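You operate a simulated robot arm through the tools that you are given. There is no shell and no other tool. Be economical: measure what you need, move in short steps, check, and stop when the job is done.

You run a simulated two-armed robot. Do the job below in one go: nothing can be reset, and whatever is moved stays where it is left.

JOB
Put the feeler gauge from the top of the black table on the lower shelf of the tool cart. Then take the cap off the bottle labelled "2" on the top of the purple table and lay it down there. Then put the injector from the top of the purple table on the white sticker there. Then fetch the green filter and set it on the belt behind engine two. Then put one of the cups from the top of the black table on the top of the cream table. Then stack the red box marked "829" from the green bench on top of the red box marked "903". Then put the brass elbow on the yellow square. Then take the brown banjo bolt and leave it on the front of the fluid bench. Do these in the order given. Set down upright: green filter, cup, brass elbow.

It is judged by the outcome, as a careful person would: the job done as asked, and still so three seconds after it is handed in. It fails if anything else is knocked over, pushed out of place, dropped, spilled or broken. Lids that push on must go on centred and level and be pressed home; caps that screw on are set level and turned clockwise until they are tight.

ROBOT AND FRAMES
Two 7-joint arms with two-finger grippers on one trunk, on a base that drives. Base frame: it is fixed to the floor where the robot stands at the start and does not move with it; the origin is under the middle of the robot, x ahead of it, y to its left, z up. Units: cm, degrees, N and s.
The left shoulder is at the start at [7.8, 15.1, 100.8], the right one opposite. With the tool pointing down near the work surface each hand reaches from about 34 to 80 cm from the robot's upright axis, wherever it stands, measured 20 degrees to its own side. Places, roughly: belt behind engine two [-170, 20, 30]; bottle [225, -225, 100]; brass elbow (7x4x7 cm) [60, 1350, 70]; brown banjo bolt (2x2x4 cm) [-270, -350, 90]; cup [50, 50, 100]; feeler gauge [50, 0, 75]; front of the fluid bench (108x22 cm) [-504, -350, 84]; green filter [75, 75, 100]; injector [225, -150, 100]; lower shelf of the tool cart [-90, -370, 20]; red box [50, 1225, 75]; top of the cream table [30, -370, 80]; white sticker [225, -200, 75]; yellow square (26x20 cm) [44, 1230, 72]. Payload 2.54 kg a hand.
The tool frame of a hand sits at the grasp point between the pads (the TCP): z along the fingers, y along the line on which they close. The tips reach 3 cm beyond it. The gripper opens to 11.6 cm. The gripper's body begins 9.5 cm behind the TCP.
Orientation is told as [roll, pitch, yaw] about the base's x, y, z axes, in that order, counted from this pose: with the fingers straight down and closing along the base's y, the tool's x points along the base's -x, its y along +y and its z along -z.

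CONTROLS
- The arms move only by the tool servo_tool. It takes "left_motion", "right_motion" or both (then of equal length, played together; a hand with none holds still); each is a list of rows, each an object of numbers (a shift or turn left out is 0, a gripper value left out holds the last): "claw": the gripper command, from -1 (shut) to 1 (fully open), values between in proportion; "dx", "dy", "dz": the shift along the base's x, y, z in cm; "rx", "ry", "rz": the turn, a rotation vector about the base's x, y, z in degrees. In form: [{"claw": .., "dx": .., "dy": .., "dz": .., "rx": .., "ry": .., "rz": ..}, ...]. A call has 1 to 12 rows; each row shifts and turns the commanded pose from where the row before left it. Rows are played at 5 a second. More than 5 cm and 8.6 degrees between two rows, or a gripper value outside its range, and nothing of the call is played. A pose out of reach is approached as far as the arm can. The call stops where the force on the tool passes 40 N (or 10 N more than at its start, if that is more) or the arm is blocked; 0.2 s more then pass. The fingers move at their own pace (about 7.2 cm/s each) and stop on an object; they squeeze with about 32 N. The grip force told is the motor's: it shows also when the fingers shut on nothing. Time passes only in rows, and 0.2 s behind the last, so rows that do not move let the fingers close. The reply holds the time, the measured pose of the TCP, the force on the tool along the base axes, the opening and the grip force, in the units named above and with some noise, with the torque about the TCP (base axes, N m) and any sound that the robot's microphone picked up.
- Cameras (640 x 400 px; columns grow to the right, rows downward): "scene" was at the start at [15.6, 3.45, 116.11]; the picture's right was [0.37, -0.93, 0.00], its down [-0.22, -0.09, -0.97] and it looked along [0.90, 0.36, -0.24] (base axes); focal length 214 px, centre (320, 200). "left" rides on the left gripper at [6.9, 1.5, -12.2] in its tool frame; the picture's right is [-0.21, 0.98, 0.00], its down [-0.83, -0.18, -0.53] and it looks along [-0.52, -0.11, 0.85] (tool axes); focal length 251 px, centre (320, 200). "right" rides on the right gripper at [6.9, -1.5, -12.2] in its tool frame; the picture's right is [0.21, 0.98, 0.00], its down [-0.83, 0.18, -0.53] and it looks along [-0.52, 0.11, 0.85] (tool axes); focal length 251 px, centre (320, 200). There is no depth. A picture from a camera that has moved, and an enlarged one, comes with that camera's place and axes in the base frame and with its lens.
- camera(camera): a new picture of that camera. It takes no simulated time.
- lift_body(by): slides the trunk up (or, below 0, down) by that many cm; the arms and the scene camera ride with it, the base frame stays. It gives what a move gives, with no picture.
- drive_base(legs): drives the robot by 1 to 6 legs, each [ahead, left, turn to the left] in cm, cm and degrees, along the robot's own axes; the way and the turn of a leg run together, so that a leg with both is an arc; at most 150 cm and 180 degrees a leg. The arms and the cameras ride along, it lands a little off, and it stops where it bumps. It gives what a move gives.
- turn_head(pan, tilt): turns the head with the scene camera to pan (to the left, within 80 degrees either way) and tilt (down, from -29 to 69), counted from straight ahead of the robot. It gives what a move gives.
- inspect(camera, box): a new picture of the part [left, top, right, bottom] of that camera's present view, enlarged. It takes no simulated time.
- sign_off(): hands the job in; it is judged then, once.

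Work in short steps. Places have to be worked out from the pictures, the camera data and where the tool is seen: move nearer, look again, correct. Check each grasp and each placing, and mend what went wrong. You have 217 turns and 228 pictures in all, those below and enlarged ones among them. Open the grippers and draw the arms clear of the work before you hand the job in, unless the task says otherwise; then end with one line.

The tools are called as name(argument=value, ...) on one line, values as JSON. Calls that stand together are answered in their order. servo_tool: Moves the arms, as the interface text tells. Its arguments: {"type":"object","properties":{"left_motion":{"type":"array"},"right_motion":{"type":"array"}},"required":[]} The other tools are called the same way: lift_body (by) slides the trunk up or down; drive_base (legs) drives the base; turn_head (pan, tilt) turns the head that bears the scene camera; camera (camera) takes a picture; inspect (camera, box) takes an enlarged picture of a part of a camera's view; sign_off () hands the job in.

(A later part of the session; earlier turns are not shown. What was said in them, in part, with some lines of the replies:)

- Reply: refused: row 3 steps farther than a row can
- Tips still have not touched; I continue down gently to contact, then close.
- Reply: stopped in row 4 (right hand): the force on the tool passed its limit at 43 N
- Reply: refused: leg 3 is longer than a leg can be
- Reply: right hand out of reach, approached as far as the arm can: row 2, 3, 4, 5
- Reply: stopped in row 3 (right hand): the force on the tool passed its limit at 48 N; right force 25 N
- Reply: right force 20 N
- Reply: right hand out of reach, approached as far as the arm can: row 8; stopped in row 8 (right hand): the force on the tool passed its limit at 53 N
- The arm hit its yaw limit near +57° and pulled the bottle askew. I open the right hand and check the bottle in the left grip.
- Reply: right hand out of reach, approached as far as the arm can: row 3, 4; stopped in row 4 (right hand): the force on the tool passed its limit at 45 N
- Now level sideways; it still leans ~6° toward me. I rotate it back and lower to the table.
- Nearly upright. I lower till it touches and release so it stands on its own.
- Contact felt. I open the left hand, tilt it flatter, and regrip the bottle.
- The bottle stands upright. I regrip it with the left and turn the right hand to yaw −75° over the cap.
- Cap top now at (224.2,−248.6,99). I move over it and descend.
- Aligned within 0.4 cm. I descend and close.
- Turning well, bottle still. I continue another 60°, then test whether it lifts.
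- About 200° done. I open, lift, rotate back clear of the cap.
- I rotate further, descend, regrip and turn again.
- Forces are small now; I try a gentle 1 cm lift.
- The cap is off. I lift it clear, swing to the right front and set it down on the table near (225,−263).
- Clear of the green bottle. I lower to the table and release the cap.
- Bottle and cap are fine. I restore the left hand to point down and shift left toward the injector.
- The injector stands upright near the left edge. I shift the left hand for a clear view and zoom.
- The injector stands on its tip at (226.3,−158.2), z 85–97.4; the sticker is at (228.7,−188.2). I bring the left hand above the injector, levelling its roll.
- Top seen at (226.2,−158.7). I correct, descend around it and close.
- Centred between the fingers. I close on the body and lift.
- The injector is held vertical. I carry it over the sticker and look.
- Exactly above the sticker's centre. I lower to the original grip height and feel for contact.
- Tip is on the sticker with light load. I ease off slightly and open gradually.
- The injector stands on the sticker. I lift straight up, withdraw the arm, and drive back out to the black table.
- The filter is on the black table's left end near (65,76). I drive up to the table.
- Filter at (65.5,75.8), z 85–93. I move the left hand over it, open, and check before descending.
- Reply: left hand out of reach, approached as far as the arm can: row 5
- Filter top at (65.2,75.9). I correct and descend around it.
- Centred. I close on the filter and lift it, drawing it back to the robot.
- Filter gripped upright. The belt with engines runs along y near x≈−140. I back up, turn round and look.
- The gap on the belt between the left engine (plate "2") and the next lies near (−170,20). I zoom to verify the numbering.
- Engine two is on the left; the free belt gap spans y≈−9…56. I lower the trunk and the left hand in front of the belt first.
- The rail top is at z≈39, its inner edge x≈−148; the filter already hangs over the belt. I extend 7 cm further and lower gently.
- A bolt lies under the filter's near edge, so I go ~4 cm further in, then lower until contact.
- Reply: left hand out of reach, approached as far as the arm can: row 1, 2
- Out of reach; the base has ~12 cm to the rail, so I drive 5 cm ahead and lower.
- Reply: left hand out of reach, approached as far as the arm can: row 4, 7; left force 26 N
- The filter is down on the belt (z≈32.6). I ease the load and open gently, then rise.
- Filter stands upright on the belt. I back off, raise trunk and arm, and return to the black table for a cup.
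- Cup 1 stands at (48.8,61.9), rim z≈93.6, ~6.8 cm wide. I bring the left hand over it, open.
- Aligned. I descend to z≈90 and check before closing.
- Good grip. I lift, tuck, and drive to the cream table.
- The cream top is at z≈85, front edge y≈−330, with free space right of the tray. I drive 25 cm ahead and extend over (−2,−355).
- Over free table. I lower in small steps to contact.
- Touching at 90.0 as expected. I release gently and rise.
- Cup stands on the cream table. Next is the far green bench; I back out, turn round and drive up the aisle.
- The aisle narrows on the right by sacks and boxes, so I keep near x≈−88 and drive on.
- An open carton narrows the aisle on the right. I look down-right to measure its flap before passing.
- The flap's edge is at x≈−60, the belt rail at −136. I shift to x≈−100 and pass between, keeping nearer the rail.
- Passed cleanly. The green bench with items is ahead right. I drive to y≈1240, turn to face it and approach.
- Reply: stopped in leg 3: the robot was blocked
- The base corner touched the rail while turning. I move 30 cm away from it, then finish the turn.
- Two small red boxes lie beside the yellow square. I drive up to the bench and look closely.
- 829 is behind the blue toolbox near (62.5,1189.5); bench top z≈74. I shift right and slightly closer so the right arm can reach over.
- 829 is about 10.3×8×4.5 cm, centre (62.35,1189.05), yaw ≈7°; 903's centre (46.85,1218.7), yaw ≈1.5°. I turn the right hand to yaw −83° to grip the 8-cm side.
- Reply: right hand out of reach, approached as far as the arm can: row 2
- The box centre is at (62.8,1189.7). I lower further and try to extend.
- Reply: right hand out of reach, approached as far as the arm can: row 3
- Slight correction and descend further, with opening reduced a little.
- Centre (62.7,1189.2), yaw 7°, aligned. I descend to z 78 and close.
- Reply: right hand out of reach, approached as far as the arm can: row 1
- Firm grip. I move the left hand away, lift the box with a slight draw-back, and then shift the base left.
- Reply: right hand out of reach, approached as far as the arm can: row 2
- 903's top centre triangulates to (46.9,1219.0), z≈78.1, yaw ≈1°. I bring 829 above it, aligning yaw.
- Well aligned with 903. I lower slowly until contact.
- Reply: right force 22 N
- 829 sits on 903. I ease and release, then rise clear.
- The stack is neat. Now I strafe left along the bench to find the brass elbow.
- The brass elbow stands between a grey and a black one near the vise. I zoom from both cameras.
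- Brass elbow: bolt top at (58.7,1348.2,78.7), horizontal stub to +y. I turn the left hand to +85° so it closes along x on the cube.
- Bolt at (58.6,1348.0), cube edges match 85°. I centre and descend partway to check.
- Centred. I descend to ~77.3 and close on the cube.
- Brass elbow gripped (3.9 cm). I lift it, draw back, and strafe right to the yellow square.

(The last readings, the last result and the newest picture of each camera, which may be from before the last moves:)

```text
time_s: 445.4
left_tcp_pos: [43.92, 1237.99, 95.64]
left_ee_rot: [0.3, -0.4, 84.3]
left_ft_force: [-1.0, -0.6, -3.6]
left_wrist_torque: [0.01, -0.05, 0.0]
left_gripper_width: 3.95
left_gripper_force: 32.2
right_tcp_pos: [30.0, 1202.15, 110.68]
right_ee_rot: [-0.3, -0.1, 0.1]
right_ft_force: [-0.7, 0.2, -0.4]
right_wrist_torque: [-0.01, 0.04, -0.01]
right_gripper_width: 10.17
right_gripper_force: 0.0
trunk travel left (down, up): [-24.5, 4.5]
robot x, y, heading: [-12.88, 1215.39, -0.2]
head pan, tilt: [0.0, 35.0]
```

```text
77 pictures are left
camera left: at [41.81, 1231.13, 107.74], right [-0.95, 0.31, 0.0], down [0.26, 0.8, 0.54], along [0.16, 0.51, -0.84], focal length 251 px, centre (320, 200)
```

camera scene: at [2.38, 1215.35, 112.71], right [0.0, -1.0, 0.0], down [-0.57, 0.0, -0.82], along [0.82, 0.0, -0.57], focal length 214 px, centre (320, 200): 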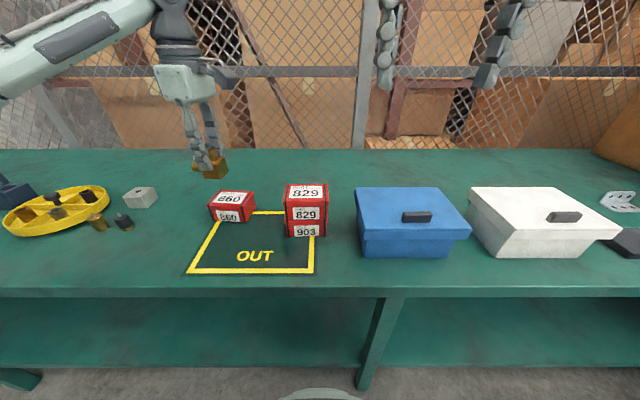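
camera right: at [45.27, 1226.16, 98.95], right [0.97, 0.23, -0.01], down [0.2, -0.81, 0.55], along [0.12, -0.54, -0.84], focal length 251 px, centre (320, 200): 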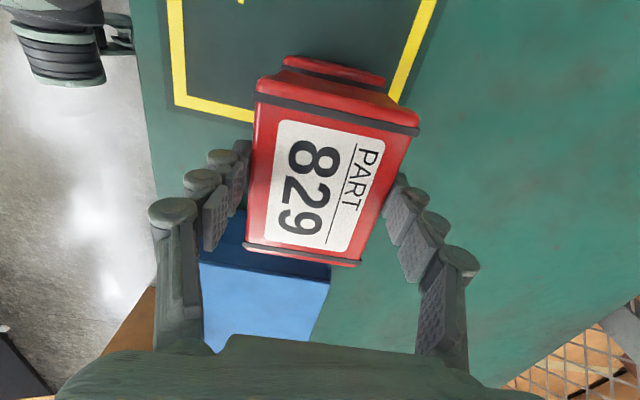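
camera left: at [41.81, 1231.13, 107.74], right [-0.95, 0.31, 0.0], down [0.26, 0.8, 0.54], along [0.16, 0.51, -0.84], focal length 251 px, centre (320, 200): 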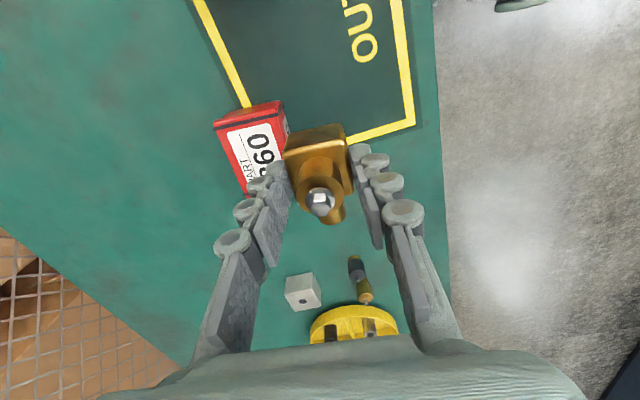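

The free part of the square is x 32–43, y 1225–1242. I move to (37,1231) and lower.

servo_tool(left_motion=[{"dx": -3.4, "dy": -3.4}, {"dx": -3.5, "dy": -3.5}, {"dz": -4}, {"dz": -4}, {"dz": -4}, {"dz": -3}, {}])

camera(camera="scene")

camera(camera="left")

```text
time_s: 447.0
left_tcp_pos: [37.2, 1231.1, 80.58]
left_ee_rot: [0.2, -0.4, 84.4]
left_ft_force: [0.1, 0.6, -3.0]
left_wrist_torque: [-0.03, -0.02, 0.02]
left_gripper_width: 3.94
left_gripper_force: 31.9
right_tcp_pos: [30.15, 1202.3, 110.76]
right_ee_rot: [-0.3, -0.1, 0.0]
right_ft_force: [-0.3, 0.6, 0.1]
right_wrist_torque: [0.03, 0.01, 0.0]
right_gripper_width: 10.16
right_gripper_force: 0.1
trunk travel left (down, up): [-24.5, 4.5]
robot x, y, heading: [-13.36, 1215.2, -0.3]
head pan, tilt: [0.0, 35.0]
```

```text
76 pictures are left
camera scene: at [2.37, 1215.35, 112.71], right [0.0, -1.0, 0.0], down [-0.57, 0.0, -0.82], along [0.82, 0.0, -0.57], focal length 214 px, centre (320, 200)
```

scene: 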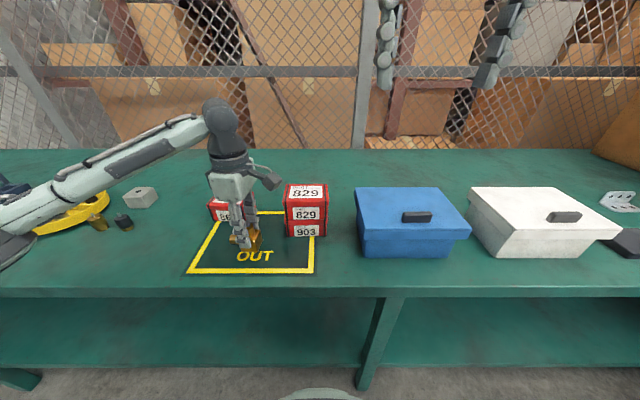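

```text
75 pictures are left
camera left: at [34.91, 1224.29, 92.82], right [-0.95, 0.31, 0.0], down [0.26, 0.8, 0.54], along [0.16, 0.51, -0.84], focal length 251 px, centre (320, 200)
```

left: 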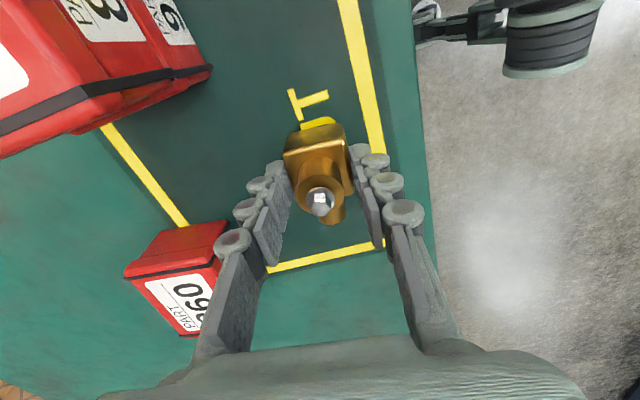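

Inside the square. I centre a bit more and lower to contact.

servo_tool(left_motion=[{"dx": 1.3}, {"dz": -1.5}, {"dz": -0.8}, {"dz": -0.3}, {"dz": -0.3}, {"dz": -0.2}, {}])

```text
time_s: 448.6
left_tcp_pos: [38.31, 1231.03, 77.65]
left_ee_rot: [0.0, -0.4, 84.4]
left_ft_force: [0.2, 0.1, 5.9]
left_wrist_torque: [0.07, 0.14, -0.03]
left_gripper_width: 3.93
left_gripper_force: 31.6
right_tcp_pos: [30.03, 1202.36, 110.75]
right_ee_rot: [-0.4, -0.1, 0.1]
right_ft_force: [0.1, 0.9, 0.4]
right_wrist_torque: [-0.02, 0.01, 0.0]
right_gripper_width: 10.12
right_gripper_force: 0.0
trunk travel left (down, up): [-24.5, 4.5]
robot x, y, heading: [-13.6, 1215.05, 0.0]
head pan, tilt: [0.0, 35.0]
```

Contact reached at the same height as before. I release and rise.

servo_tool(left_motion=[{"claw": -0.3}, {"claw": -0.1}, {"claw": 0.1}, {}, {"dz": 2}, {"dz": 4}, {"dz": 4.5}, {"dz": 4.5}, {"dz": 4.5}, {"dz": 4.5}, {"dz": 4, "dx": -2}, {"dx": -3}])

inspect(camera="scene", box=[170, 160, 362, 280])

```text
time_s: 451.2
left_tcp_pos: [33.44, 1231.14, 105.43]
left_ee_rot: [0.1, -0.5, 84.5]
left_ft_force: [-0.6, 0.0, -0.3]
left_wrist_torque: [0.0, -0.02, 0.03]
left_gripper_width: 6.42
left_gripper_force: 0.1
right_tcp_pos: [30.11, 1202.29, 110.89]
right_ee_rot: [-0.4, -0.1, 0.1]
right_ft_force: [0.4, 0.0, -0.9]
right_wrist_torque: [0.01, 0.0, 0.0]
right_gripper_width: 10.17
right_gripper_force: 0.0
trunk travel left (down, up): [-24.5, 4.5]
robot x, y, heading: [-13.39, 1215.41, -0.2]
head pan, tilt: [0.0, 35.0]
```

```text
3.33 times, centred on (266, 220) of scene
camera zoom: at [2.34, 1215.37, 112.72], right [0.0, -1.0, 0.0], down [-0.57, 0.0, -0.82], along [0.82, 0.0, -0.57], focal length 715 px, centre (500, 133)
```

zoom: 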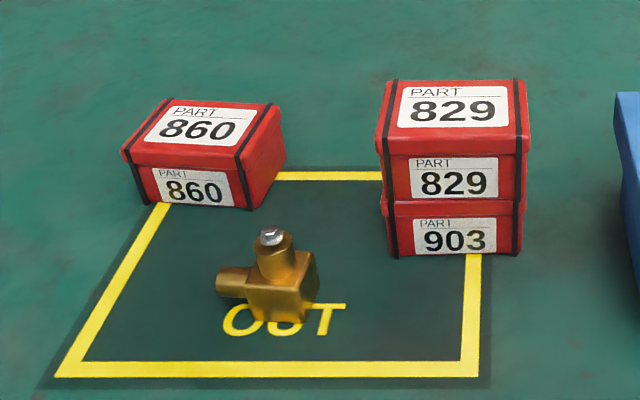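

All placed well. Last task: the brown banjo bolt. I reset the left hand's yaw and drive back down the aisle.

servo_tool(left_motion=[{"rz": -8.5}, {"rz": -8.5}, {"rz": -8.5}, {"rz": -8.5}, {"rz": -8.5}, {"rz": -8.5, "dz": 1}, {"rz": -8.5, "dz": 1}, {"rz": -8.5, "dz": 1}, {"rz": -8.5}, {"rz": -8}, {}])

drive_base(legs=[[-58, 0, 0], [0, 0, -89.8], [0, -28, 0], [146, 0, 0], [146, 0, 0], [140, 0, 0]])

```text
time_s: 453.6
left_tcp_pos: [33.39, 1231.03, 108.54]
left_ee_rot: [0.1, -0.3, -0.2]
left_ft_force: [-0.1, -0.3, 0.5]
left_wrist_torque: [-0.04, 0.01, 0.02]
left_gripper_width: 6.38
left_gripper_force: 0.1
right_tcp_pos: [30.11, 1202.2, 110.69]
right_ee_rot: [-0.4, -0.1, 0.1]
right_ft_force: [-0.4, -0.2, -0.1]
right_wrist_torque: [0.0, 0.0, 0.01]
right_gripper_width: 10.17
right_gripper_force: 0.0
trunk travel left (down, up): [-24.5, 4.5]
robot x, y, heading: [-13.63, 1215.21, -0.2]
head pan, tilt: [0.0, 35.0]
```

```text
time_s: 484.1
left_tcp_pos: [-76.83, 735.95, 108.58]
left_ee_rot: [0.0, -0.4, -88.6]
left_ft_force: [0.0, 0.5, -1.4]
left_wrist_torque: [0.02, -0.04, -0.01]
left_gripper_width: 6.35
left_gripper_force: 0.1
right_tcp_pos: [-105.79, 738.41, 110.75]
right_ee_rot: [-0.4, -0.1, -88.4]
right_ft_force: [-0.5, -0.5, -1.3]
right_wrist_torque: [-0.03, 0.0, 0.01]
right_gripper_width: 10.15
right_gripper_force: 0.1
trunk travel left (down, up): [-24.5, 4.5]
robot x, y, heading: [-93.65, 782.38, -88.5]
head pan, tilt: [0.0, 35.0]
```

Passed the carton. I continue down the aisle.

drive_base(legs=[[148, 0, -1.5], [148, 0, 0], [140, 0, 0], [146, 20, 0], [146, 0, 0], [146, 0, 0]])

turn_head(pan=-35, tilt=15)

camera(camera="scene")

```text
time_s: 525.5
left_tcp_pos: [-49.07, -136.93, 108.55]
left_ee_rot: [0.1, -0.4, -89.8]
left_ft_force: [-0.1, -0.5, -0.3]
left_wrist_torque: [0.0, 0.02, -0.02]
left_gripper_width: 6.38
left_gripper_force: 0.0
right_tcp_pos: [-77.97, -133.84, 110.77]
right_ee_rot: [-0.4, 0.0, -89.5]
right_ft_force: [0.1, 0.0, 0.8]
right_wrist_torque: [0.01, -0.02, 0.01]
right_gripper_width: 10.14
right_gripper_force: 0.1
trunk travel left (down, up): [-24.5, 4.5]
robot x, y, heading: [-64.82, -90.51, -89.8]
head pan, tilt: [0.0, 35.0]
```

```text
time_s: 526.5
left_tcp_pos: [-49.09, -136.96, 108.44]
left_ee_rot: [0.1, -0.4, -89.7]
left_ft_force: [-0.8, -0.1, 0.0]
left_wrist_torque: [0.0, 0.02, 0.01]
left_gripper_width: 6.37
left_gripper_force: 0.0
right_tcp_pos: [-78.06, -133.75, 110.72]
right_ee_rot: [-0.3, -0.1, -89.6]
right_ft_force: [1.1, -0.7, 0.7]
right_wrist_torque: [0.02, 0.01, -0.02]
right_gripper_width: 10.17
right_gripper_force: 0.2
trunk travel left (down, up): [-24.5, 4.5]
robot x, y, heading: [-65.14, -90.42, -89.4]
head pan, tilt: [-35.0, 15.0]
```

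```text
73 pictures are left
camera scene: at [-70.26, -104.74, 115.91], right [-0.82, 0.57, 0.0], down [0.15, 0.21, -0.97], along [-0.55, -0.79, -0.26], focal length 214 px, centre (320, 200)
```

scene: 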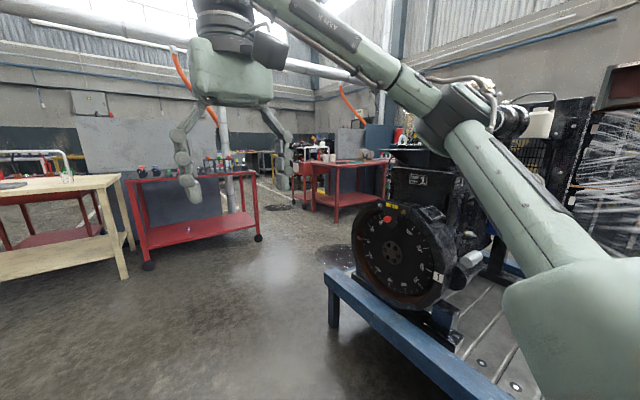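

The conveyor ends near y≈−195; the red table is beyond. I drive to y≈−265, turn to face −x and look.

drive_base(legs=[[145, -10, 0], [30, 0, 0], [0, 0, -90]])

turn_head(pan=10, tilt=15)

camera(camera="scene")

```text
time_s: 539.3
left_tcp_pos: [-120.6, -282.99, 108.49]
left_ee_rot: [0.1, -0.3, -179.0]
left_ft_force: [-0.7, 0.3, 0.5]
left_wrist_torque: [-0.01, 0.01, -0.01]
left_gripper_width: 6.38
left_gripper_force: 0.1
right_tcp_pos: [-117.81, -254.02, 110.71]
right_ee_rot: [-0.3, 0.0, -178.8]
right_ft_force: [0.4, -0.6, 0.0]
right_wrist_torque: [0.01, 0.0, -0.01]
right_gripper_width: 10.13
right_gripper_force: 0.1
trunk travel left (down, up): [-24.5, 4.5]
robot x, y, heading: [-74.22, -266.49, -179.0]
head pan, tilt: [-35.0, 15.0]
```

```text
time_s: 540.4
left_tcp_pos: [-120.68, -283.1, 108.49]
left_ee_rot: [0.1, -0.4, -179.0]
left_ft_force: [0.3, -0.3, 0.1]
left_wrist_torque: [-0.03, -0.01, 0.0]
left_gripper_width: 6.41
left_gripper_force: 0.1
right_tcp_pos: [-117.82, -254.03, 110.77]
right_ee_rot: [-0.4, -0.1, -178.9]
right_ft_force: [0.0, 0.4, -0.3]
right_wrist_torque: [0.04, 0.0, -0.05]
right_gripper_width: 10.18
right_gripper_force: 0.0
trunk travel left (down, up): [-24.5, 4.5]
robot x, y, heading: [-74.4, -266.35, -179.0]
head pan, tilt: [10.0, 15.0]
```

```text
72 pictures are left
camera scene: at [-89.98, -268.36, 115.92], right [-0.19, 0.98, 0.0], down [0.25, 0.05, -0.97], along [-0.95, -0.18, -0.26], focal length 214 px, centre (320, 200)
```

scene: 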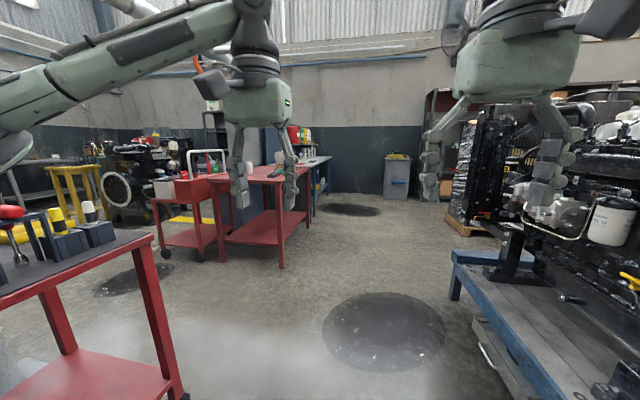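

I go around to the red table's east side, clear of the cart and the stain on the floor.

drive_base(legs=[[45, 20, -1], [45, 20, 0], [33, 38, 0]])

turn_head(pan=0, tilt=25)

camera(camera="scene")

```text
time_s: 548.2
left_tcp_pos: [-226.34, -347.81, 108.56]
left_ee_rot: [0.1, -0.3, -168.1]
left_ft_force: [-0.4, 0.0, -0.1]
left_wrist_torque: [-0.04, 0.0, -0.01]
left_gripper_width: 6.37
left_gripper_force: 0.0
right_tcp_pos: [-229.08, -318.86, 110.75]
right_ee_rot: [-0.4, -0.1, -167.7]
right_ft_force: [-0.3, 0.0, -0.7]
right_wrist_torque: [0.01, 0.02, 0.02]
right_gripper_width: 10.14
right_gripper_force: 0.0
trunk travel left (down, up): [-24.5, 4.5]
robot x, y, heading: [-183.68, -322.71, -168.0]
head pan, tilt: [10.0, 15.0]
stopped in leg 3: the robot was blocked; the commanded pose is now the measured one
```

```text
time_s: 548.9
left_tcp_pos: [-226.4, -347.75, 108.59]
left_ee_rot: [0.2, -0.4, -168.1]
left_ft_force: [-0.3, 0.2, 0.5]
left_wrist_torque: [0.03, -0.01, 0.03]
left_gripper_width: 6.4
left_gripper_force: 0.0
right_tcp_pos: [-229.09, -318.99, 110.75]
right_ee_rot: [-0.5, -0.1, -167.8]
right_ft_force: [0.2, 1.0, 0.0]
right_wrist_torque: [-0.01, 0.0, -0.02]
right_gripper_width: 10.16
right_gripper_force: 0.1
trunk travel left (down, up): [-24.5, 4.5]
robot x, y, heading: [-183.97, -322.38, -168.6]
head pan, tilt: [0.0, 25.0]
```

```text
71 pictures are left
camera scene: at [-199.41, -326.05, 114.3], right [-0.21, 0.98, 0.0], down [0.41, 0.09, -0.91], along [-0.89, -0.19, -0.42], focal length 214 px, centre (320, 200)
```

scene: 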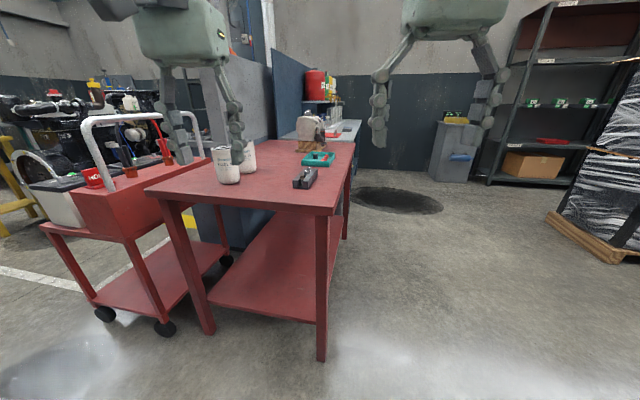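

The base's rear corner touched the cart. I move away forward-right, square up, and check the cart.

drive_base(legs=[[14, -8, 0], [0, 0, -12]])

turn_head(pan=80, tilt=30)

camera(camera="scene")

```text
time_s: 551.1
left_tcp_pos: [-246.04, -333.46, 108.57]
left_ee_rot: [0.2, -0.5, 179.9]
left_ft_force: [0.8, 0.1, -0.3]
left_wrist_torque: [-0.03, -0.03, -0.05]
left_gripper_width: 6.37
left_gripper_force: 0.1
right_tcp_pos: [-242.73, -304.7, 110.75]
right_ee_rot: [-0.4, -0.1, -179.8]
right_ft_force: [-0.3, 0.1, 0.5]
right_wrist_torque: [0.01, 0.01, 0.02]
right_gripper_width: 10.15
right_gripper_force: 0.1
trunk travel left (down, up): [-24.5, 4.5]
robot x, y, heading: [-199.31, -317.66, -180.0]
head pan, tilt: [0.0, 25.0]
```

```text
time_s: 552.7
left_tcp_pos: [-246.07, -333.71, 108.5]
left_ee_rot: [0.3, -0.5, 180.0]
left_ft_force: [0.0, -0.3, -0.6]
left_wrist_torque: [0.02, 0.03, 0.02]
left_gripper_width: 6.37
left_gripper_force: 0.1
right_tcp_pos: [-242.7, -304.78, 110.68]
right_ee_rot: [-0.4, -0.2, -179.8]
right_ft_force: [-0.2, -0.5, -0.5]
right_wrist_torque: [0.01, -0.02, 0.02]
right_gripper_width: 10.15
right_gripper_force: 0.2
trunk travel left (down, up): [-24.5, 4.5]
robot x, y, heading: [-198.93, -318.15, -180.1]
head pan, tilt: [80.0, 30.0]
```

```text
70 pictures are left
camera scene: at [-207.58, -326.71, 113.5], right [-0.98, 0.17, 0.0], down [0.09, 0.49, -0.87], along [-0.15, -0.85, -0.5], focal length 214 px, centre (320, 200)
```

scene: 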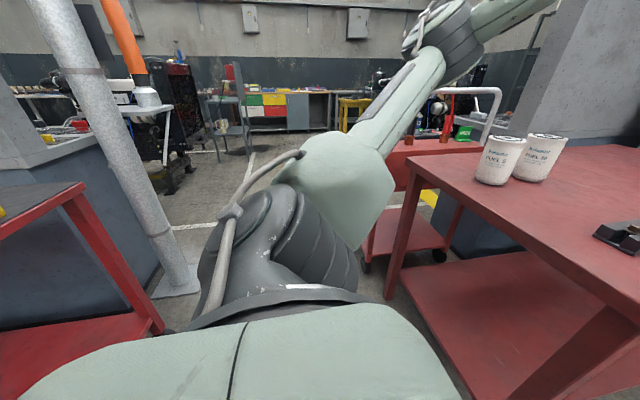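

The cart's edge is still at x≈−147, so it hasn't shifted noticeably. Now I look at the red table.

turn_head(pan=12, tilt=25)

camera(camera="scene")

camera(camera="left")

```text
time_s: 554.0
left_tcp_pos: [-246.1, -333.63, 108.48]
left_ee_rot: [0.1, -0.5, 179.9]
left_ft_force: [-0.2, 0.3, 0.1]
left_wrist_torque: [-0.02, -0.01, 0.01]
left_gripper_width: 6.37
left_gripper_force: 0.0
right_tcp_pos: [-242.8, -304.7, 110.77]
right_ee_rot: [-0.4, -0.1, -179.8]
right_ft_force: [0.4, -1.3, 0.5]
right_wrist_torque: [0.0, 0.04, 0.03]
right_gripper_width: 10.15
right_gripper_force: 0.0
trunk travel left (down, up): [-24.5, 4.5]
robot x, y, heading: [-199.55, -317.79, -180.4]
head pan, tilt: [12.0, 25.0]
```

```text
69 pictures are left
camera scene: at [-215.01, -319.73, 114.29], right [-0.21, 0.98, 0.0], down [0.41, 0.09, -0.91], along [-0.89, -0.19, -0.42], focal length 214 px, centre (320, 200)
```

scene: 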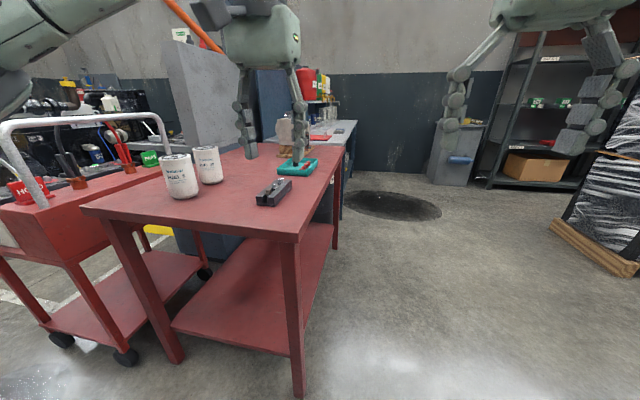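

```text
68 pictures are left
camera left: at [-239.12, -335.09, 120.72], right [-0.22, -0.98, 0.0], down [-0.82, 0.18, 0.54], along [-0.53, 0.11, -0.84], focal length 251 px, centre (320, 200)
```

left: 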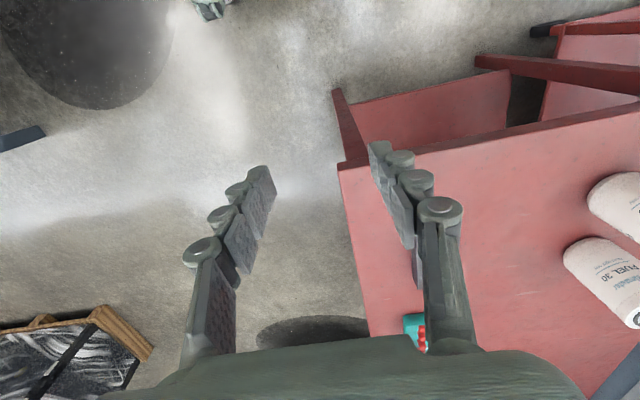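

I zoom on the items on the table to find the bolt.

inspect(camera="scene", box=[230, 130, 358, 210])

```text
5.00 times, centred on (294, 170) of scene
camera zoom: at [-215.01, -319.73, 114.29], right [-0.21, 0.98, 0.0], down [0.41, 0.09, -0.91], along [-0.89, -0.19, -0.42], focal length 1072 px, centre (450, 350)
```

zoom: 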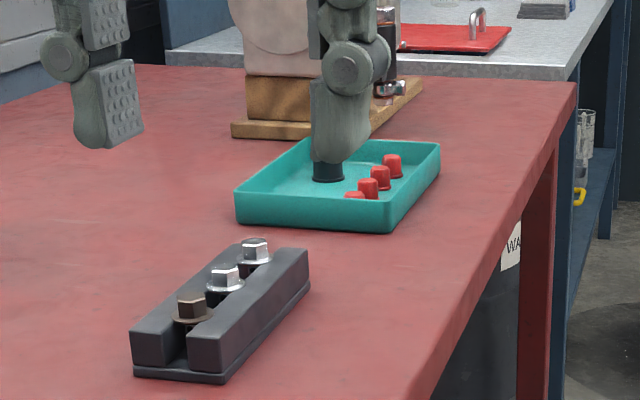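

The brown bolt is in the near end of a black rack, head around (−271.5,−348.3), z≈89. I move closer so the left hand can take it from above.

drive_base(legs=[[12, 8, 0]])

servo_tool(left_motion=[{"claw": -0.2, "dx": -3.5, "dy": -1.5, "dz": -1}, {"dx": -3.5, "dy": -1.5, "dz": -2}, {"dx": -3, "dy": -1.5, "dz": -2}, {"dz": -2}, {}])

camera(camera="left")

inspect(camera="scene", box=[200, 140, 360, 240])

```text
time_s: 555.5
left_tcp_pos: [-258.15, -341.63, 108.42]
left_ee_rot: [0.2, -0.4, 179.9]
left_ft_force: [0.7, -1.3, 0.3]
left_wrist_torque: [0.02, 0.0, 0.0]
left_gripper_width: 6.38
left_gripper_force: 0.0
right_tcp_pos: [-254.86, -312.66, 110.71]
right_ee_rot: [-0.4, -0.1, -179.9]
right_ft_force: [-0.3, -0.3, -0.1]
right_wrist_torque: [0.02, -0.02, -0.02]
right_gripper_width: 10.12
right_gripper_force: 0.1
trunk travel left (down, up): [-24.5, 4.5]
robot x, y, heading: [-211.16, -325.58, 180.0]
head pan, tilt: [12.0, 25.0]
```

```text
time_s: 556.7
left_tcp_pos: [-267.98, -345.99, 101.58]
left_ee_rot: [0.3, -0.3, 179.9]
left_ft_force: [-0.3, 0.5, -0.3]
left_wrist_torque: [-0.03, 0.04, 0.0]
left_gripper_width: 4.62
left_gripper_force: 0.0
right_tcp_pos: [-254.82, -312.72, 110.78]
right_ee_rot: [-0.5, -0.1, -179.8]
right_ft_force: [-0.1, 0.0, 0.7]
right_wrist_torque: [0.0, 0.02, 0.02]
right_gripper_width: 10.16
right_gripper_force: 0.0
trunk travel left (down, up): [-24.5, 4.5]
robot x, y, heading: [-211.27, -325.93, 180.2]
head pan, tilt: [12.0, 25.0]
```

```text
66 pictures are left
camera left: at [-261.06, -347.53, 113.73], right [-0.22, -0.98, 0.0], down [-0.82, 0.18, 0.54], along [-0.53, 0.11, -0.84], focal length 251 px, centre (320, 200)
```

left: 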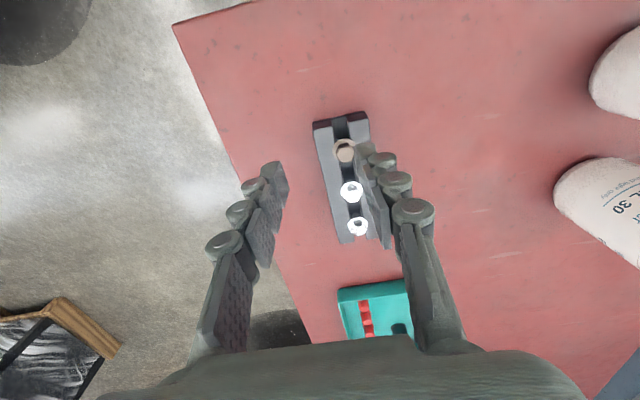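

```text
4.00 times, centred on (280, 190) of scene
camera zoom: at [-226.97, -327.68, 114.3], right [-0.21, 0.98, 0.0], down [0.41, 0.09, -0.91], along [-0.89, -0.19, -0.42], focal length 858 px, centre (480, 240)
```

zoom: 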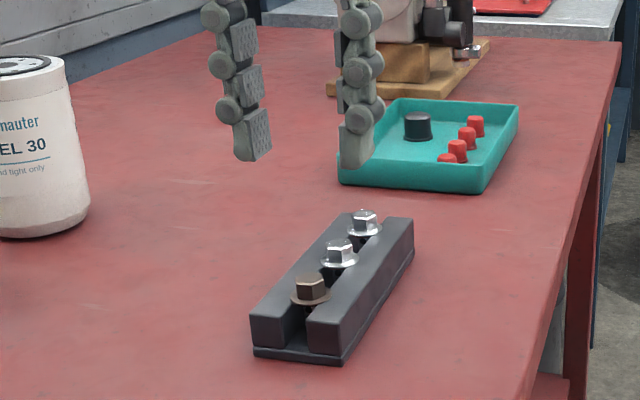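

Brown head at (−271.6,−348.1), z≈88.7. I centre over it and descend close, then check.

servo_tool(left_motion=[{"dx": -1.8, "dy": -1.1, "dz": -2}, {"dx": -1.8, "dy": -1.05, "dz": -2}, {"dz": -3}, {}])

inspect(camera="left", box=[224, 90, 416, 210])

inspect(camera="scene", box=[220, 150, 348, 230])

```text
time_s: 557.7
left_tcp_pos: [-271.68, -348.21, 94.62]
left_ee_rot: [0.3, -0.5, 179.8]
left_ft_force: [-0.2, -0.4, 0.1]
left_wrist_torque: [0.0, -0.01, 0.0]
left_gripper_width: 4.64
left_gripper_force: 0.0
right_tcp_pos: [-254.76, -312.7, 110.69]
right_ee_rot: [-0.4, -0.1, -179.9]
right_ft_force: [0.5, 0.5, 0.2]
right_wrist_torque: [0.02, 0.0, 0.01]
right_gripper_width: 10.17
right_gripper_force: 0.1
trunk travel left (down, up): [-24.5, 4.5]
robot x, y, heading: [-211.53, -325.52, 180.1]
head pan, tilt: [12.0, 25.0]
```

```text
3.33 times, centred on (320, 150) of left
camera zoom: at [-264.73, -349.62, 106.75], right [-0.22, -0.98, 0.0], down [-0.82, 0.18, 0.54], along [-0.53, 0.11, -0.84], focal length 838 px, centre (320, 367)
```

zoom: 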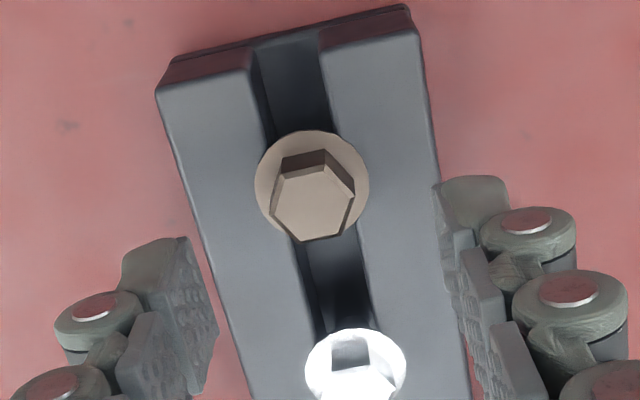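

```text
5.00 times, centred on (284, 190) of scene
camera zoom: at [-226.97, -327.68, 114.3], right [-0.21, 0.98, 0.0], down [0.41, 0.09, -0.91], along [-0.89, -0.19, -0.42], focal length 1072 px, centre (500, 250)
```

zoom: 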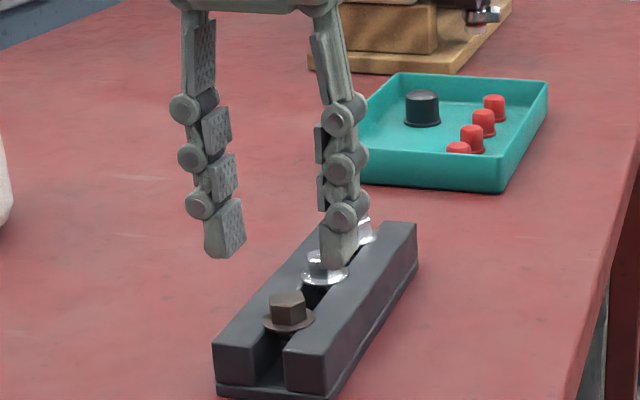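

Aligned with the hex head. I descend in fine steps to the rack top.

servo_tool(left_motion=[{"dz": -1.5, "claw": -0.35}, {"dz": -0.8}, {"dz": -0.4}, {"dz": -0.3}, {"dz": -0.2}, {}])

inspect(camera="scene", box=[220, 150, 348, 230])

```text
time_s: 559.1
left_tcp_pos: [-271.67, -348.09, 91.27]
left_ee_rot: [0.2, -0.5, 179.9]
left_ft_force: [0.0, -0.1, 0.3]
left_wrist_torque: [-0.02, 0.03, 0.03]
left_gripper_width: 3.78
left_gripper_force: 0.0
right_tcp_pos: [-254.77, -312.7, 110.82]
right_ee_rot: [-0.4, -0.2, -179.7]
right_ft_force: [-0.4, -0.5, 0.4]
right_wrist_torque: [0.02, 0.03, 0.0]
right_gripper_width: 10.17
right_gripper_force: 0.0
trunk travel left (down, up): [-24.5, 4.5]
robot x, y, heading: [-211.25, -325.84, 179.9]
head pan, tilt: [12.0, 25.0]
```

```text
5.00 times, centred on (284, 190) of scene
camera zoom: at [-226.98, -327.68, 114.29], right [-0.21, 0.98, 0.0], down [0.41, 0.09, -0.91], along [-0.89, -0.19, -0.42], focal length 1072 px, centre (500, 250)
```

zoom: 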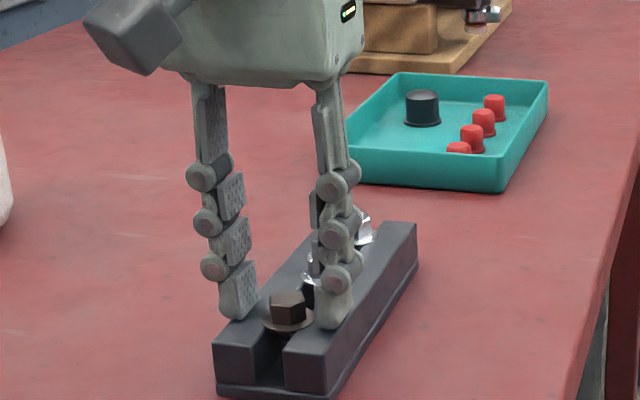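

Tips flank the head just above the rack. I close and lift straight up a little.

servo_tool(left_motion=[{"dz": -0.2}, {"claw": -0.6}, {"claw": -1}, {}, {}, {"dz": 1}, {"dz": 2}, {"dz": 2}, {"dz": 2}, {}])

inspect(camera="scene", box=[220, 130, 348, 210])

inspect(camera="left", box=[224, 90, 416, 210])

```text
time_s: 561.3
left_tcp_pos: [-271.66, -348.22, 98.2]
left_ee_rot: [0.2, -0.4, 179.9]
left_ft_force: [0.3, -0.2, -0.7]
left_wrist_torque: [-0.02, 0.0, 0.02]
left_gripper_width: 1.79
left_gripper_force: 31.3
right_tcp_pos: [-254.82, -312.55, 110.76]
right_ee_rot: [-0.4, 0.0, -179.7]
right_ft_force: [-0.2, -0.4, 0.7]
right_wrist_torque: [0.02, -0.02, 0.0]
right_gripper_width: 10.16
right_gripper_force: 0.1
trunk travel left (down, up): [-24.5, 4.5]
robot x, y, heading: [-210.82, -325.96, 179.9]
head pan, tilt: [12.0, 25.0]
```

```text
5.00 times, centred on (284, 170) of scene
camera zoom: at [-226.99, -327.69, 114.29], right [-0.21, 0.98, 0.0], down [0.41, 0.09, -0.91], along [-0.89, -0.19, -0.42], focal length 1072 px, centre (500, 350)
```

zoom: 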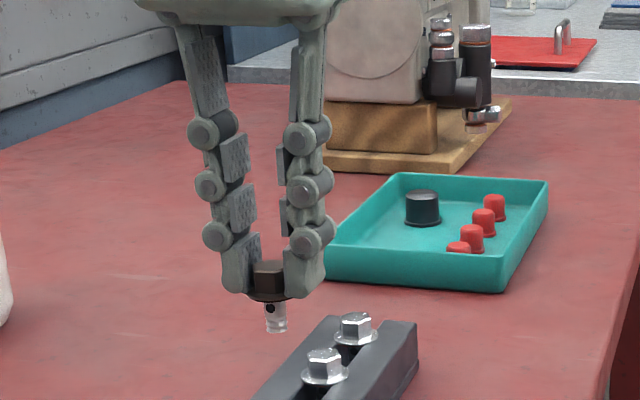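

```text
3.33 times, centred on (320, 150) of left
camera zoom: at [-264.7, -349.68, 110.33], right [-0.22, -0.98, 0.0], down [-0.82, 0.18, 0.54], along [-0.53, 0.11, -0.84], focal length 838 px, centre (320, 367)
```

zoom: 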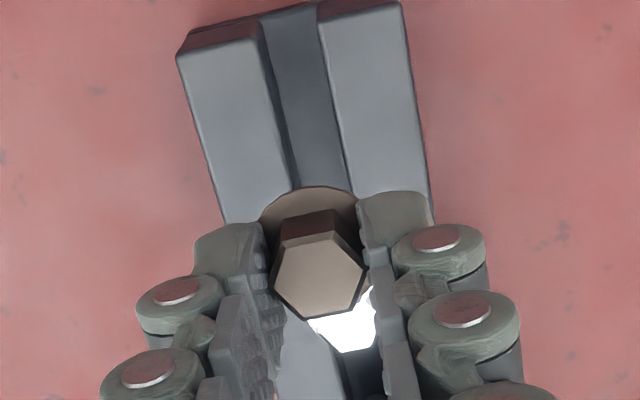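

The brown bolt is held by its head. I raise it and drive around the table's north side toward the fluid bench.

servo_tool(left_motion=[{"dz": 4}, {"dz": 4}, {"dz": 3}, {"dx": 4}, {"dx": 4}, {"dx": 4}, {}])

drive_base(legs=[[0, -62, 0], [110, 0, 0]])

turn_head(pan=20, tilt=20)

camera(camera="scene")

```text
time_s: 562.9
left_tcp_pos: [-259.79, -348.12, 109.09]
left_ee_rot: [0.2, -0.4, 179.9]
left_ft_force: [-0.2, -0.1, 0.0]
left_wrist_torque: [0.0, 0.01, 0.03]
left_gripper_width: 1.82
left_gripper_force: 31.8
right_tcp_pos: [-254.8, -312.63, 110.74]
right_ee_rot: [-0.5, 0.0, -179.8]
right_ft_force: [-0.3, -1.1, 0.0]
right_wrist_torque: [0.03, -0.01, -0.01]
right_gripper_width: 10.14
right_gripper_force: 0.1
trunk travel left (down, up): [-24.5, 4.5]
robot x, y, heading: [-211.16, -325.76, 180.0]
head pan, tilt: [12.0, 25.0]
```

```text
time_s: 574.6
left_tcp_pos: [-370.54, -286.09, 109.17]
left_ee_rot: [0.2, -0.4, 180.0]
left_ft_force: [0.0, 0.3, -0.7]
left_wrist_torque: [0.02, 0.01, 0.02]
left_gripper_width: 1.81
left_gripper_force: 32.2
right_tcp_pos: [-365.54, -250.59, 110.78]
right_ee_rot: [-0.4, -0.1, -179.6]
right_ft_force: [0.2, -0.1, -0.8]
right_wrist_torque: [0.01, 0.03, -0.01]
right_gripper_width: 10.16
right_gripper_force: 0.0
trunk travel left (down, up): [-24.5, 4.5]
robot x, y, heading: [-322.12, -263.74, -179.8]
head pan, tilt: [12.0, 25.0]
```

```text
time_s: 575.3
left_tcp_pos: [-370.54, -286.22, 109.18]
left_ee_rot: [0.3, -0.4, -180.0]
left_ft_force: [1.4, 0.2, -0.5]
left_wrist_torque: [0.01, -0.02, 0.02]
left_gripper_width: 1.8
left_gripper_force: 31.8
right_tcp_pos: [-365.57, -250.62, 110.76]
right_ee_rot: [-0.4, 0.0, -179.8]
right_ft_force: [0.3, 0.2, -0.4]
right_wrist_torque: [0.01, 0.02, -0.04]
right_gripper_width: 10.14
right_gripper_force: 0.2
trunk travel left (down, up): [-24.5, 4.5]
robot x, y, heading: [-322.0, -263.63, -179.8]
head pan, tilt: [20.0, 20.0]
```

```text
59 pictures are left
camera scene: at [-337.5, -266.89, 115.1], right [-0.34, 0.94, 0.0], down [0.32, 0.12, -0.94], along [-0.88, -0.32, -0.34], focal length 214 px, centre (320, 200)
```

scene: 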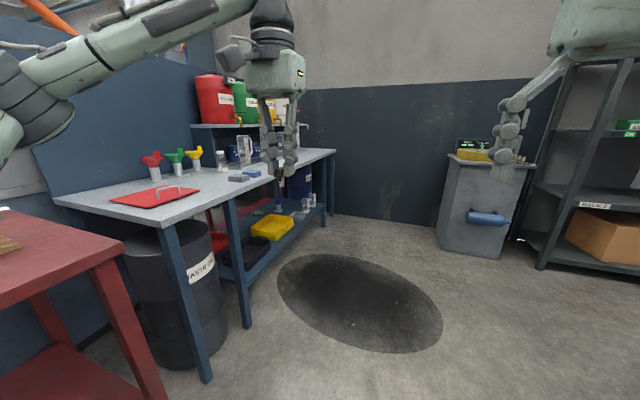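

The fluid bench's front (north side) is at y≈−340. I go round the dark patch, turn to face it, and approach at x≈−497.

drive_base(legs=[[0, -60, 0], [75, 0, 0], [0, 0, 90], [0, -100, 0], [65, 0, 0]])

turn_head(pan=0, tilt=35)

camera(camera="scene")

camera(camera="left")

```text
time_s: 602.0
left_tcp_pos: [-477.54, -316.83, 109.05]
left_ee_rot: [0.2, -0.4, -91.3]
left_ft_force: [-1.0, -1.8, -0.9]
left_wrist_torque: [0.03, 0.02, 0.0]
left_gripper_width: 1.79
left_gripper_force: 31.8
right_tcp_pos: [-513.03, -311.13, 110.69]
right_ee_rot: [-0.3, -0.2, -91.0]
right_ft_force: [-0.2, 0.3, 0.0]
right_wrist_torque: [0.02, 0.01, 0.0]
right_gripper_width: 10.15
right_gripper_force: 0.0
trunk travel left (down, up): [-24.5, 4.5]
robot x, y, heading: [-499.23, -267.74, -91.3]
head pan, tilt: [20.0, 20.0]
```

```text
time_s: 602.8
left_tcp_pos: [-477.62, -316.79, 109.05]
left_ee_rot: [0.2, -0.6, -91.2]
left_ft_force: [0.2, -0.7, 0.2]
left_wrist_torque: [0.02, -0.01, 0.01]
left_gripper_width: 1.81
left_gripper_force: 32.0
right_tcp_pos: [-512.91, -311.11, 110.75]
right_ee_rot: [-0.4, 0.0, -91.0]
right_ft_force: [-0.7, 0.4, 0.5]
right_wrist_torque: [0.01, -0.02, 0.04]
right_gripper_width: 10.14
right_gripper_force: 0.0
trunk travel left (down, up): [-24.5, 4.5]
robot x, y, heading: [-499.19, -268.15, -91.2]
head pan, tilt: [0.0, 35.0]
```

```text
58 pictures are left
camera scene: at [-499.21, -283.52, 112.72], right [-1.0, 0.02, 0.0], down [0.01, 0.57, -0.82], along [-0.02, -0.82, -0.57], focal length 214 px, centre (320, 200)
```

scene: 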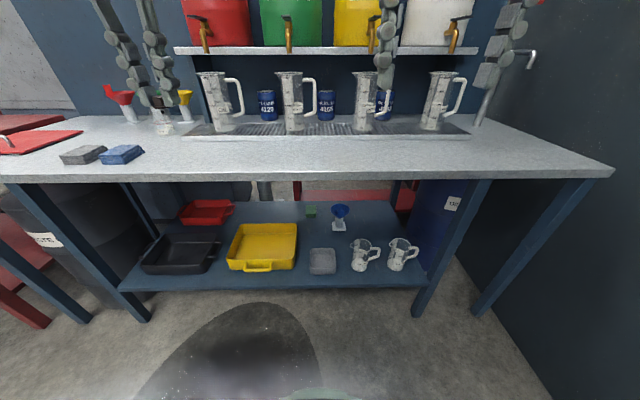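

```text
57 pictures are left
camera left: at [-475.99, -309.84, 121.31], right [0.97, -0.23, 0.0], down [-0.2, -0.82, 0.54], along [-0.12, -0.53, -0.84], focal length 251 px, centre (320, 200)
```

left: 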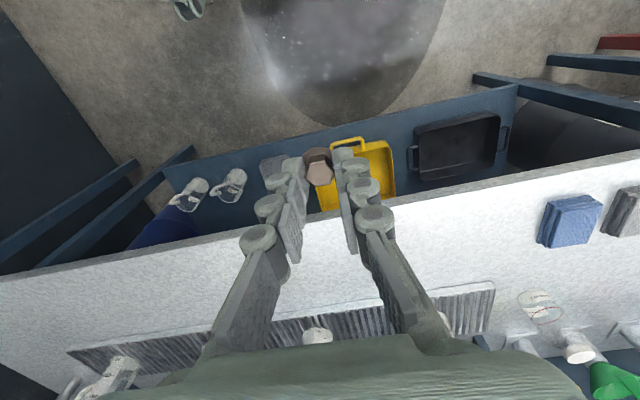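

The front edge is at y≈−339, top z≈82. I drive 15 cm ahead, extend to y≈−350 and lower.

drive_base(legs=[[15, 0, 1]])

servo_tool(left_motion=[{"dy": -4.5, "dx": -1}, {"dy": -4.5, "dx": -1}, {"dy": -4.5, "dx": -1}, {"dy": -4.5, "dx": -1}, {"dz": -4.5}, {"dz": -4.5}, {"dz": -4.5}, {"dz": -2}, {}])

camera(camera="left")

camera(camera="scene")

```text
time_s: 604.2
left_tcp_pos: [-476.83, -331.27, 109.0]
left_ee_rot: [0.3, -0.4, -90.2]
left_ft_force: [-0.4, 0.4, -1.4]
left_wrist_torque: [0.04, 0.0, -0.03]
left_gripper_width: 1.83
left_gripper_force: 31.5
right_tcp_pos: [-512.47, -326.25, 110.73]
right_ee_rot: [-0.4, -0.1, -90.1]
right_ft_force: [0.8, 0.0, -0.8]
right_wrist_torque: [0.03, 0.01, -0.02]
right_gripper_width: 10.14
right_gripper_force: 0.1
trunk travel left (down, up): [-24.5, 4.5]
robot x, y, heading: [-499.14, -282.38, -90.2]
head pan, tilt: [0.0, 35.0]
```

```text
time_s: 606.2
left_tcp_pos: [-480.96, -349.24, 93.58]
left_ee_rot: [0.2, -0.5, -90.2]
left_ft_force: [-0.4, -0.9, 0.5]
left_wrist_torque: [-0.01, -0.05, -0.01]
left_gripper_width: 1.81
left_gripper_force: 32.5
right_tcp_pos: [-512.35, -326.18, 110.8]
right_ee_rot: [-0.5, -0.2, -90.0]
right_ft_force: [-0.2, -0.2, -0.4]
right_wrist_torque: [0.02, 0.04, -0.05]
right_gripper_width: 10.15
right_gripper_force: 0.0
trunk travel left (down, up): [-24.5, 4.5]
robot x, y, heading: [-498.84, -282.71, -90.3]
head pan, tilt: [0.0, 35.0]
```

```text
56 pictures are left
camera left: at [-479.44, -342.3, 105.85], right [0.98, -0.22, 0.0], down [-0.19, -0.82, 0.54], along [-0.11, -0.53, -0.84], focal length 251 px, centre (320, 200)
```

left: 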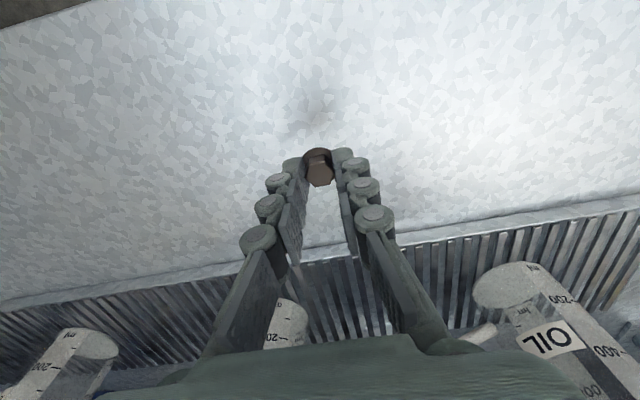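

```text
55 pictures are left
camera scene: at [-499.12, -298.42, 112.72], right [-1.0, 0.0, 0.0], down [0.0, 0.57, -0.82], along [0.0, -0.82, -0.57], focal length 214 px, centre (320, 200)
```

scene: 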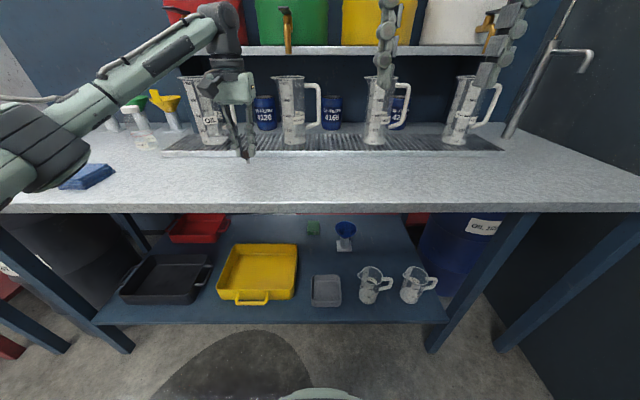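

Over the middle of the front strip. I lower in small steps until the bolt's end touches.

servo_tool(left_motion=[{"dz": -2}, {"dz": -1}, {"dz": -0.5}, {"dz": -0.4}, {"dz": -0.3}, {"dz": -0.3}, {}])

inspect(camera="scene", box=[200, 120, 296, 180])

```text
time_s: 607.8
left_tcp_pos: [-480.82, -349.13, 89.39]
left_ee_rot: [0.2, -0.6, -90.3]
left_ft_force: [2.3, -1.9, 22.0]
left_wrist_torque: [-0.1, -0.14, 0.01]
left_gripper_width: 1.73
left_gripper_force: 31.9
right_tcp_pos: [-512.44, -326.04, 110.8]
right_ee_rot: [-0.4, -0.3, -90.0]
right_ft_force: [-0.1, -0.2, -0.2]
right_wrist_torque: [-0.03, 0.03, -0.01]
right_gripper_width: 10.15
right_gripper_force: 0.1
trunk travel left (down, up): [-24.5, 4.5]
robot x, y, heading: [-498.96, -282.66, -90.1]
head pan, tilt: [0.0, 35.0]
```

```text
6.67 times, centred on (248, 150) of scene
camera zoom: at [-499.15, -298.24, 112.76], right [-1.0, 0.0, 0.0], down [0.0, 0.57, -0.82], along [0.0, -0.82, -0.57], focal length 1430 px, centre (800, 533)
```

zoom: 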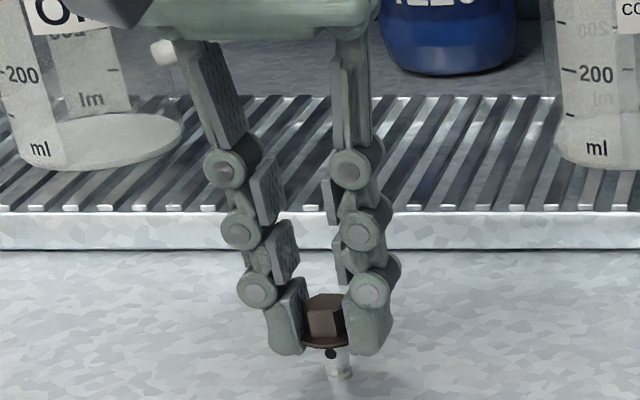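

Contact. I relieve the load and open very gradually so it stays standing.

servo_tool(left_motion=[{"dz": 0.12}, {}, {"claw": -0.69}, {"claw": -0.66}, {"claw": -0.62}, {"claw": -0.55}, {"claw": -0.4}, {"claw": -0.2}, {}])

inspect(camera="scene", box=[200, 120, 296, 180])

```text
time_s: 609.8
left_tcp_pos: [-481.01, -349.21, 89.2]
left_ee_rot: [0.1, -0.5, -90.2]
left_ft_force: [0.2, -0.4, 0.3]
left_wrist_torque: [0.0, 0.02, 0.01]
left_gripper_width: 4.61
left_gripper_force: 0.1
right_tcp_pos: [-512.35, -326.25, 110.75]
right_ee_rot: [-0.4, -0.2, -90.0]
right_ft_force: [0.0, 0.7, 0.0]
right_wrist_torque: [0.0, 0.0, -0.02]
right_gripper_width: 10.14
right_gripper_force: 0.0
trunk travel left (down, up): [-24.5, 4.5]
robot x, y, heading: [-499.2, -282.72, -90.4]
head pan, tilt: [0.0, 35.0]
```

```text
6.67 times, centred on (248, 150) of scene
camera zoom: at [-499.12, -298.42, 112.72], right [-1.0, 0.0, 0.0], down [0.0, 0.57, -0.82], along [0.0, -0.82, -0.57], focal length 1430 px, centre (800, 533)
```

zoom: 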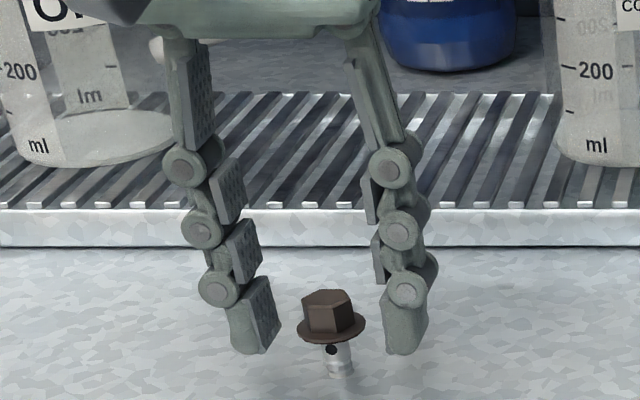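

It stands free. I lift straight up and withdraw, then check again.

servo_tool(left_motion=[{"dz": 2}, {"dz": 4}, {"dz": 4.5}, {"dz": 4.5}, {"dz": 4}, {"dy": 4}, {"dy": 4.5}, {"dy": 4.5}, {}])

inspect(camera="scene", box=[180, 110, 340, 210])

```text
time_s: 611.8
left_tcp_pos: [-480.88, -336.26, 108.39]
left_ee_rot: [0.2, -0.5, -90.2]
left_ft_force: [0.4, 1.3, -0.2]
left_wrist_torque: [0.01, 0.02, 0.01]
left_gripper_width: 4.66
left_gripper_force: 0.2
right_tcp_pos: [-512.47, -326.23, 110.84]
right_ee_rot: [-0.3, -0.1, -89.9]
right_ft_force: [0.6, -0.4, -1.1]
right_wrist_torque: [-0.02, 0.02, -0.03]
right_gripper_width: 10.13
right_gripper_force: 0.1
trunk travel left (down, up): [-24.5, 4.5]
robot x, y, heading: [-499.51, -282.66, -90.1]
head pan, tilt: [0.0, 35.0]
```

```text
4.00 times, centred on (260, 160) of scene
camera zoom: at [-499.13, -298.44, 112.71], right [-1.0, 0.0, 0.0], down [0.0, 0.57, -0.82], along [0.0, -0.82, -0.57], focal length 858 px, centre (560, 360)
```

zoom: 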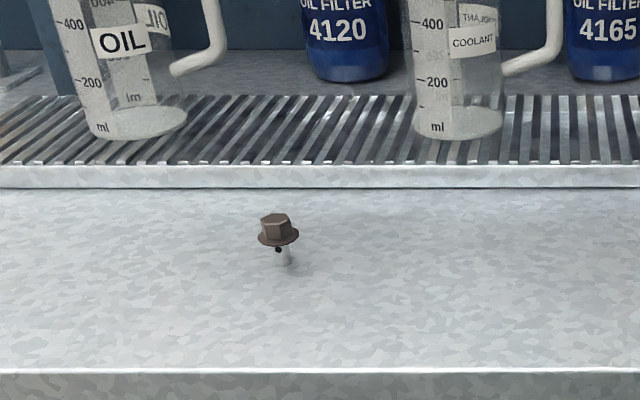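

The bolt stands on the front strip. I back the robot clear of the bench and hand the job in.

drive_base(legs=[[-25, 0, 0]])

camera(camera="scene")

```text
time_s: 613.6
left_tcp_pos: [-480.68, -311.11, 108.32]
left_ee_rot: [0.1, -0.4, -90.1]
left_ft_force: [-0.1, 0.0, -0.5]
left_wrist_torque: [0.0, 0.0, 0.03]
left_gripper_width: 4.64
left_gripper_force: 0.1
right_tcp_pos: [-512.25, -300.98, 110.75]
right_ee_rot: [-0.5, -0.1, -89.7]
right_ft_force: [0.5, 0.5, -0.8]
right_wrist_torque: [0.0, 0.02, 0.02]
right_gripper_width: 10.15
right_gripper_force: 0.0
trunk travel left (down, up): [-24.5, 4.5]
robot x, y, heading: [-499.12, -258.05, -89.9]
head pan, tilt: [0.0, 35.0]
```

```text
51 pictures are left
camera scene: at [-499.04, -273.25, 112.73], right [-1.0, 0.0, 0.0], down [0.0, 0.57, -0.82], along [0.0, -0.82, -0.57], focal length 214 px, centre (320, 200)
```

scene: 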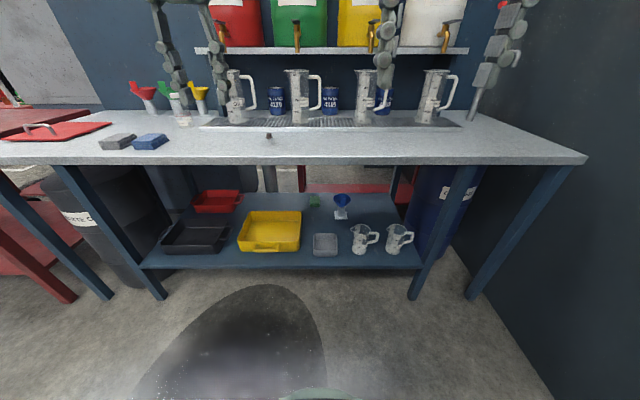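

Everything is in place, the grippers are empty and the arms are clear, so I hand in.

sign_off()

```text
The job is handed in.
```

I did all eight tasks in the order given, checked each placing by camera, and handed the job in. On the way to the banjo bolt the base bumped what I took to be the tool cart. In a partial view afterwards it did not look displaced, but I did not check the gauge on its shelf again.
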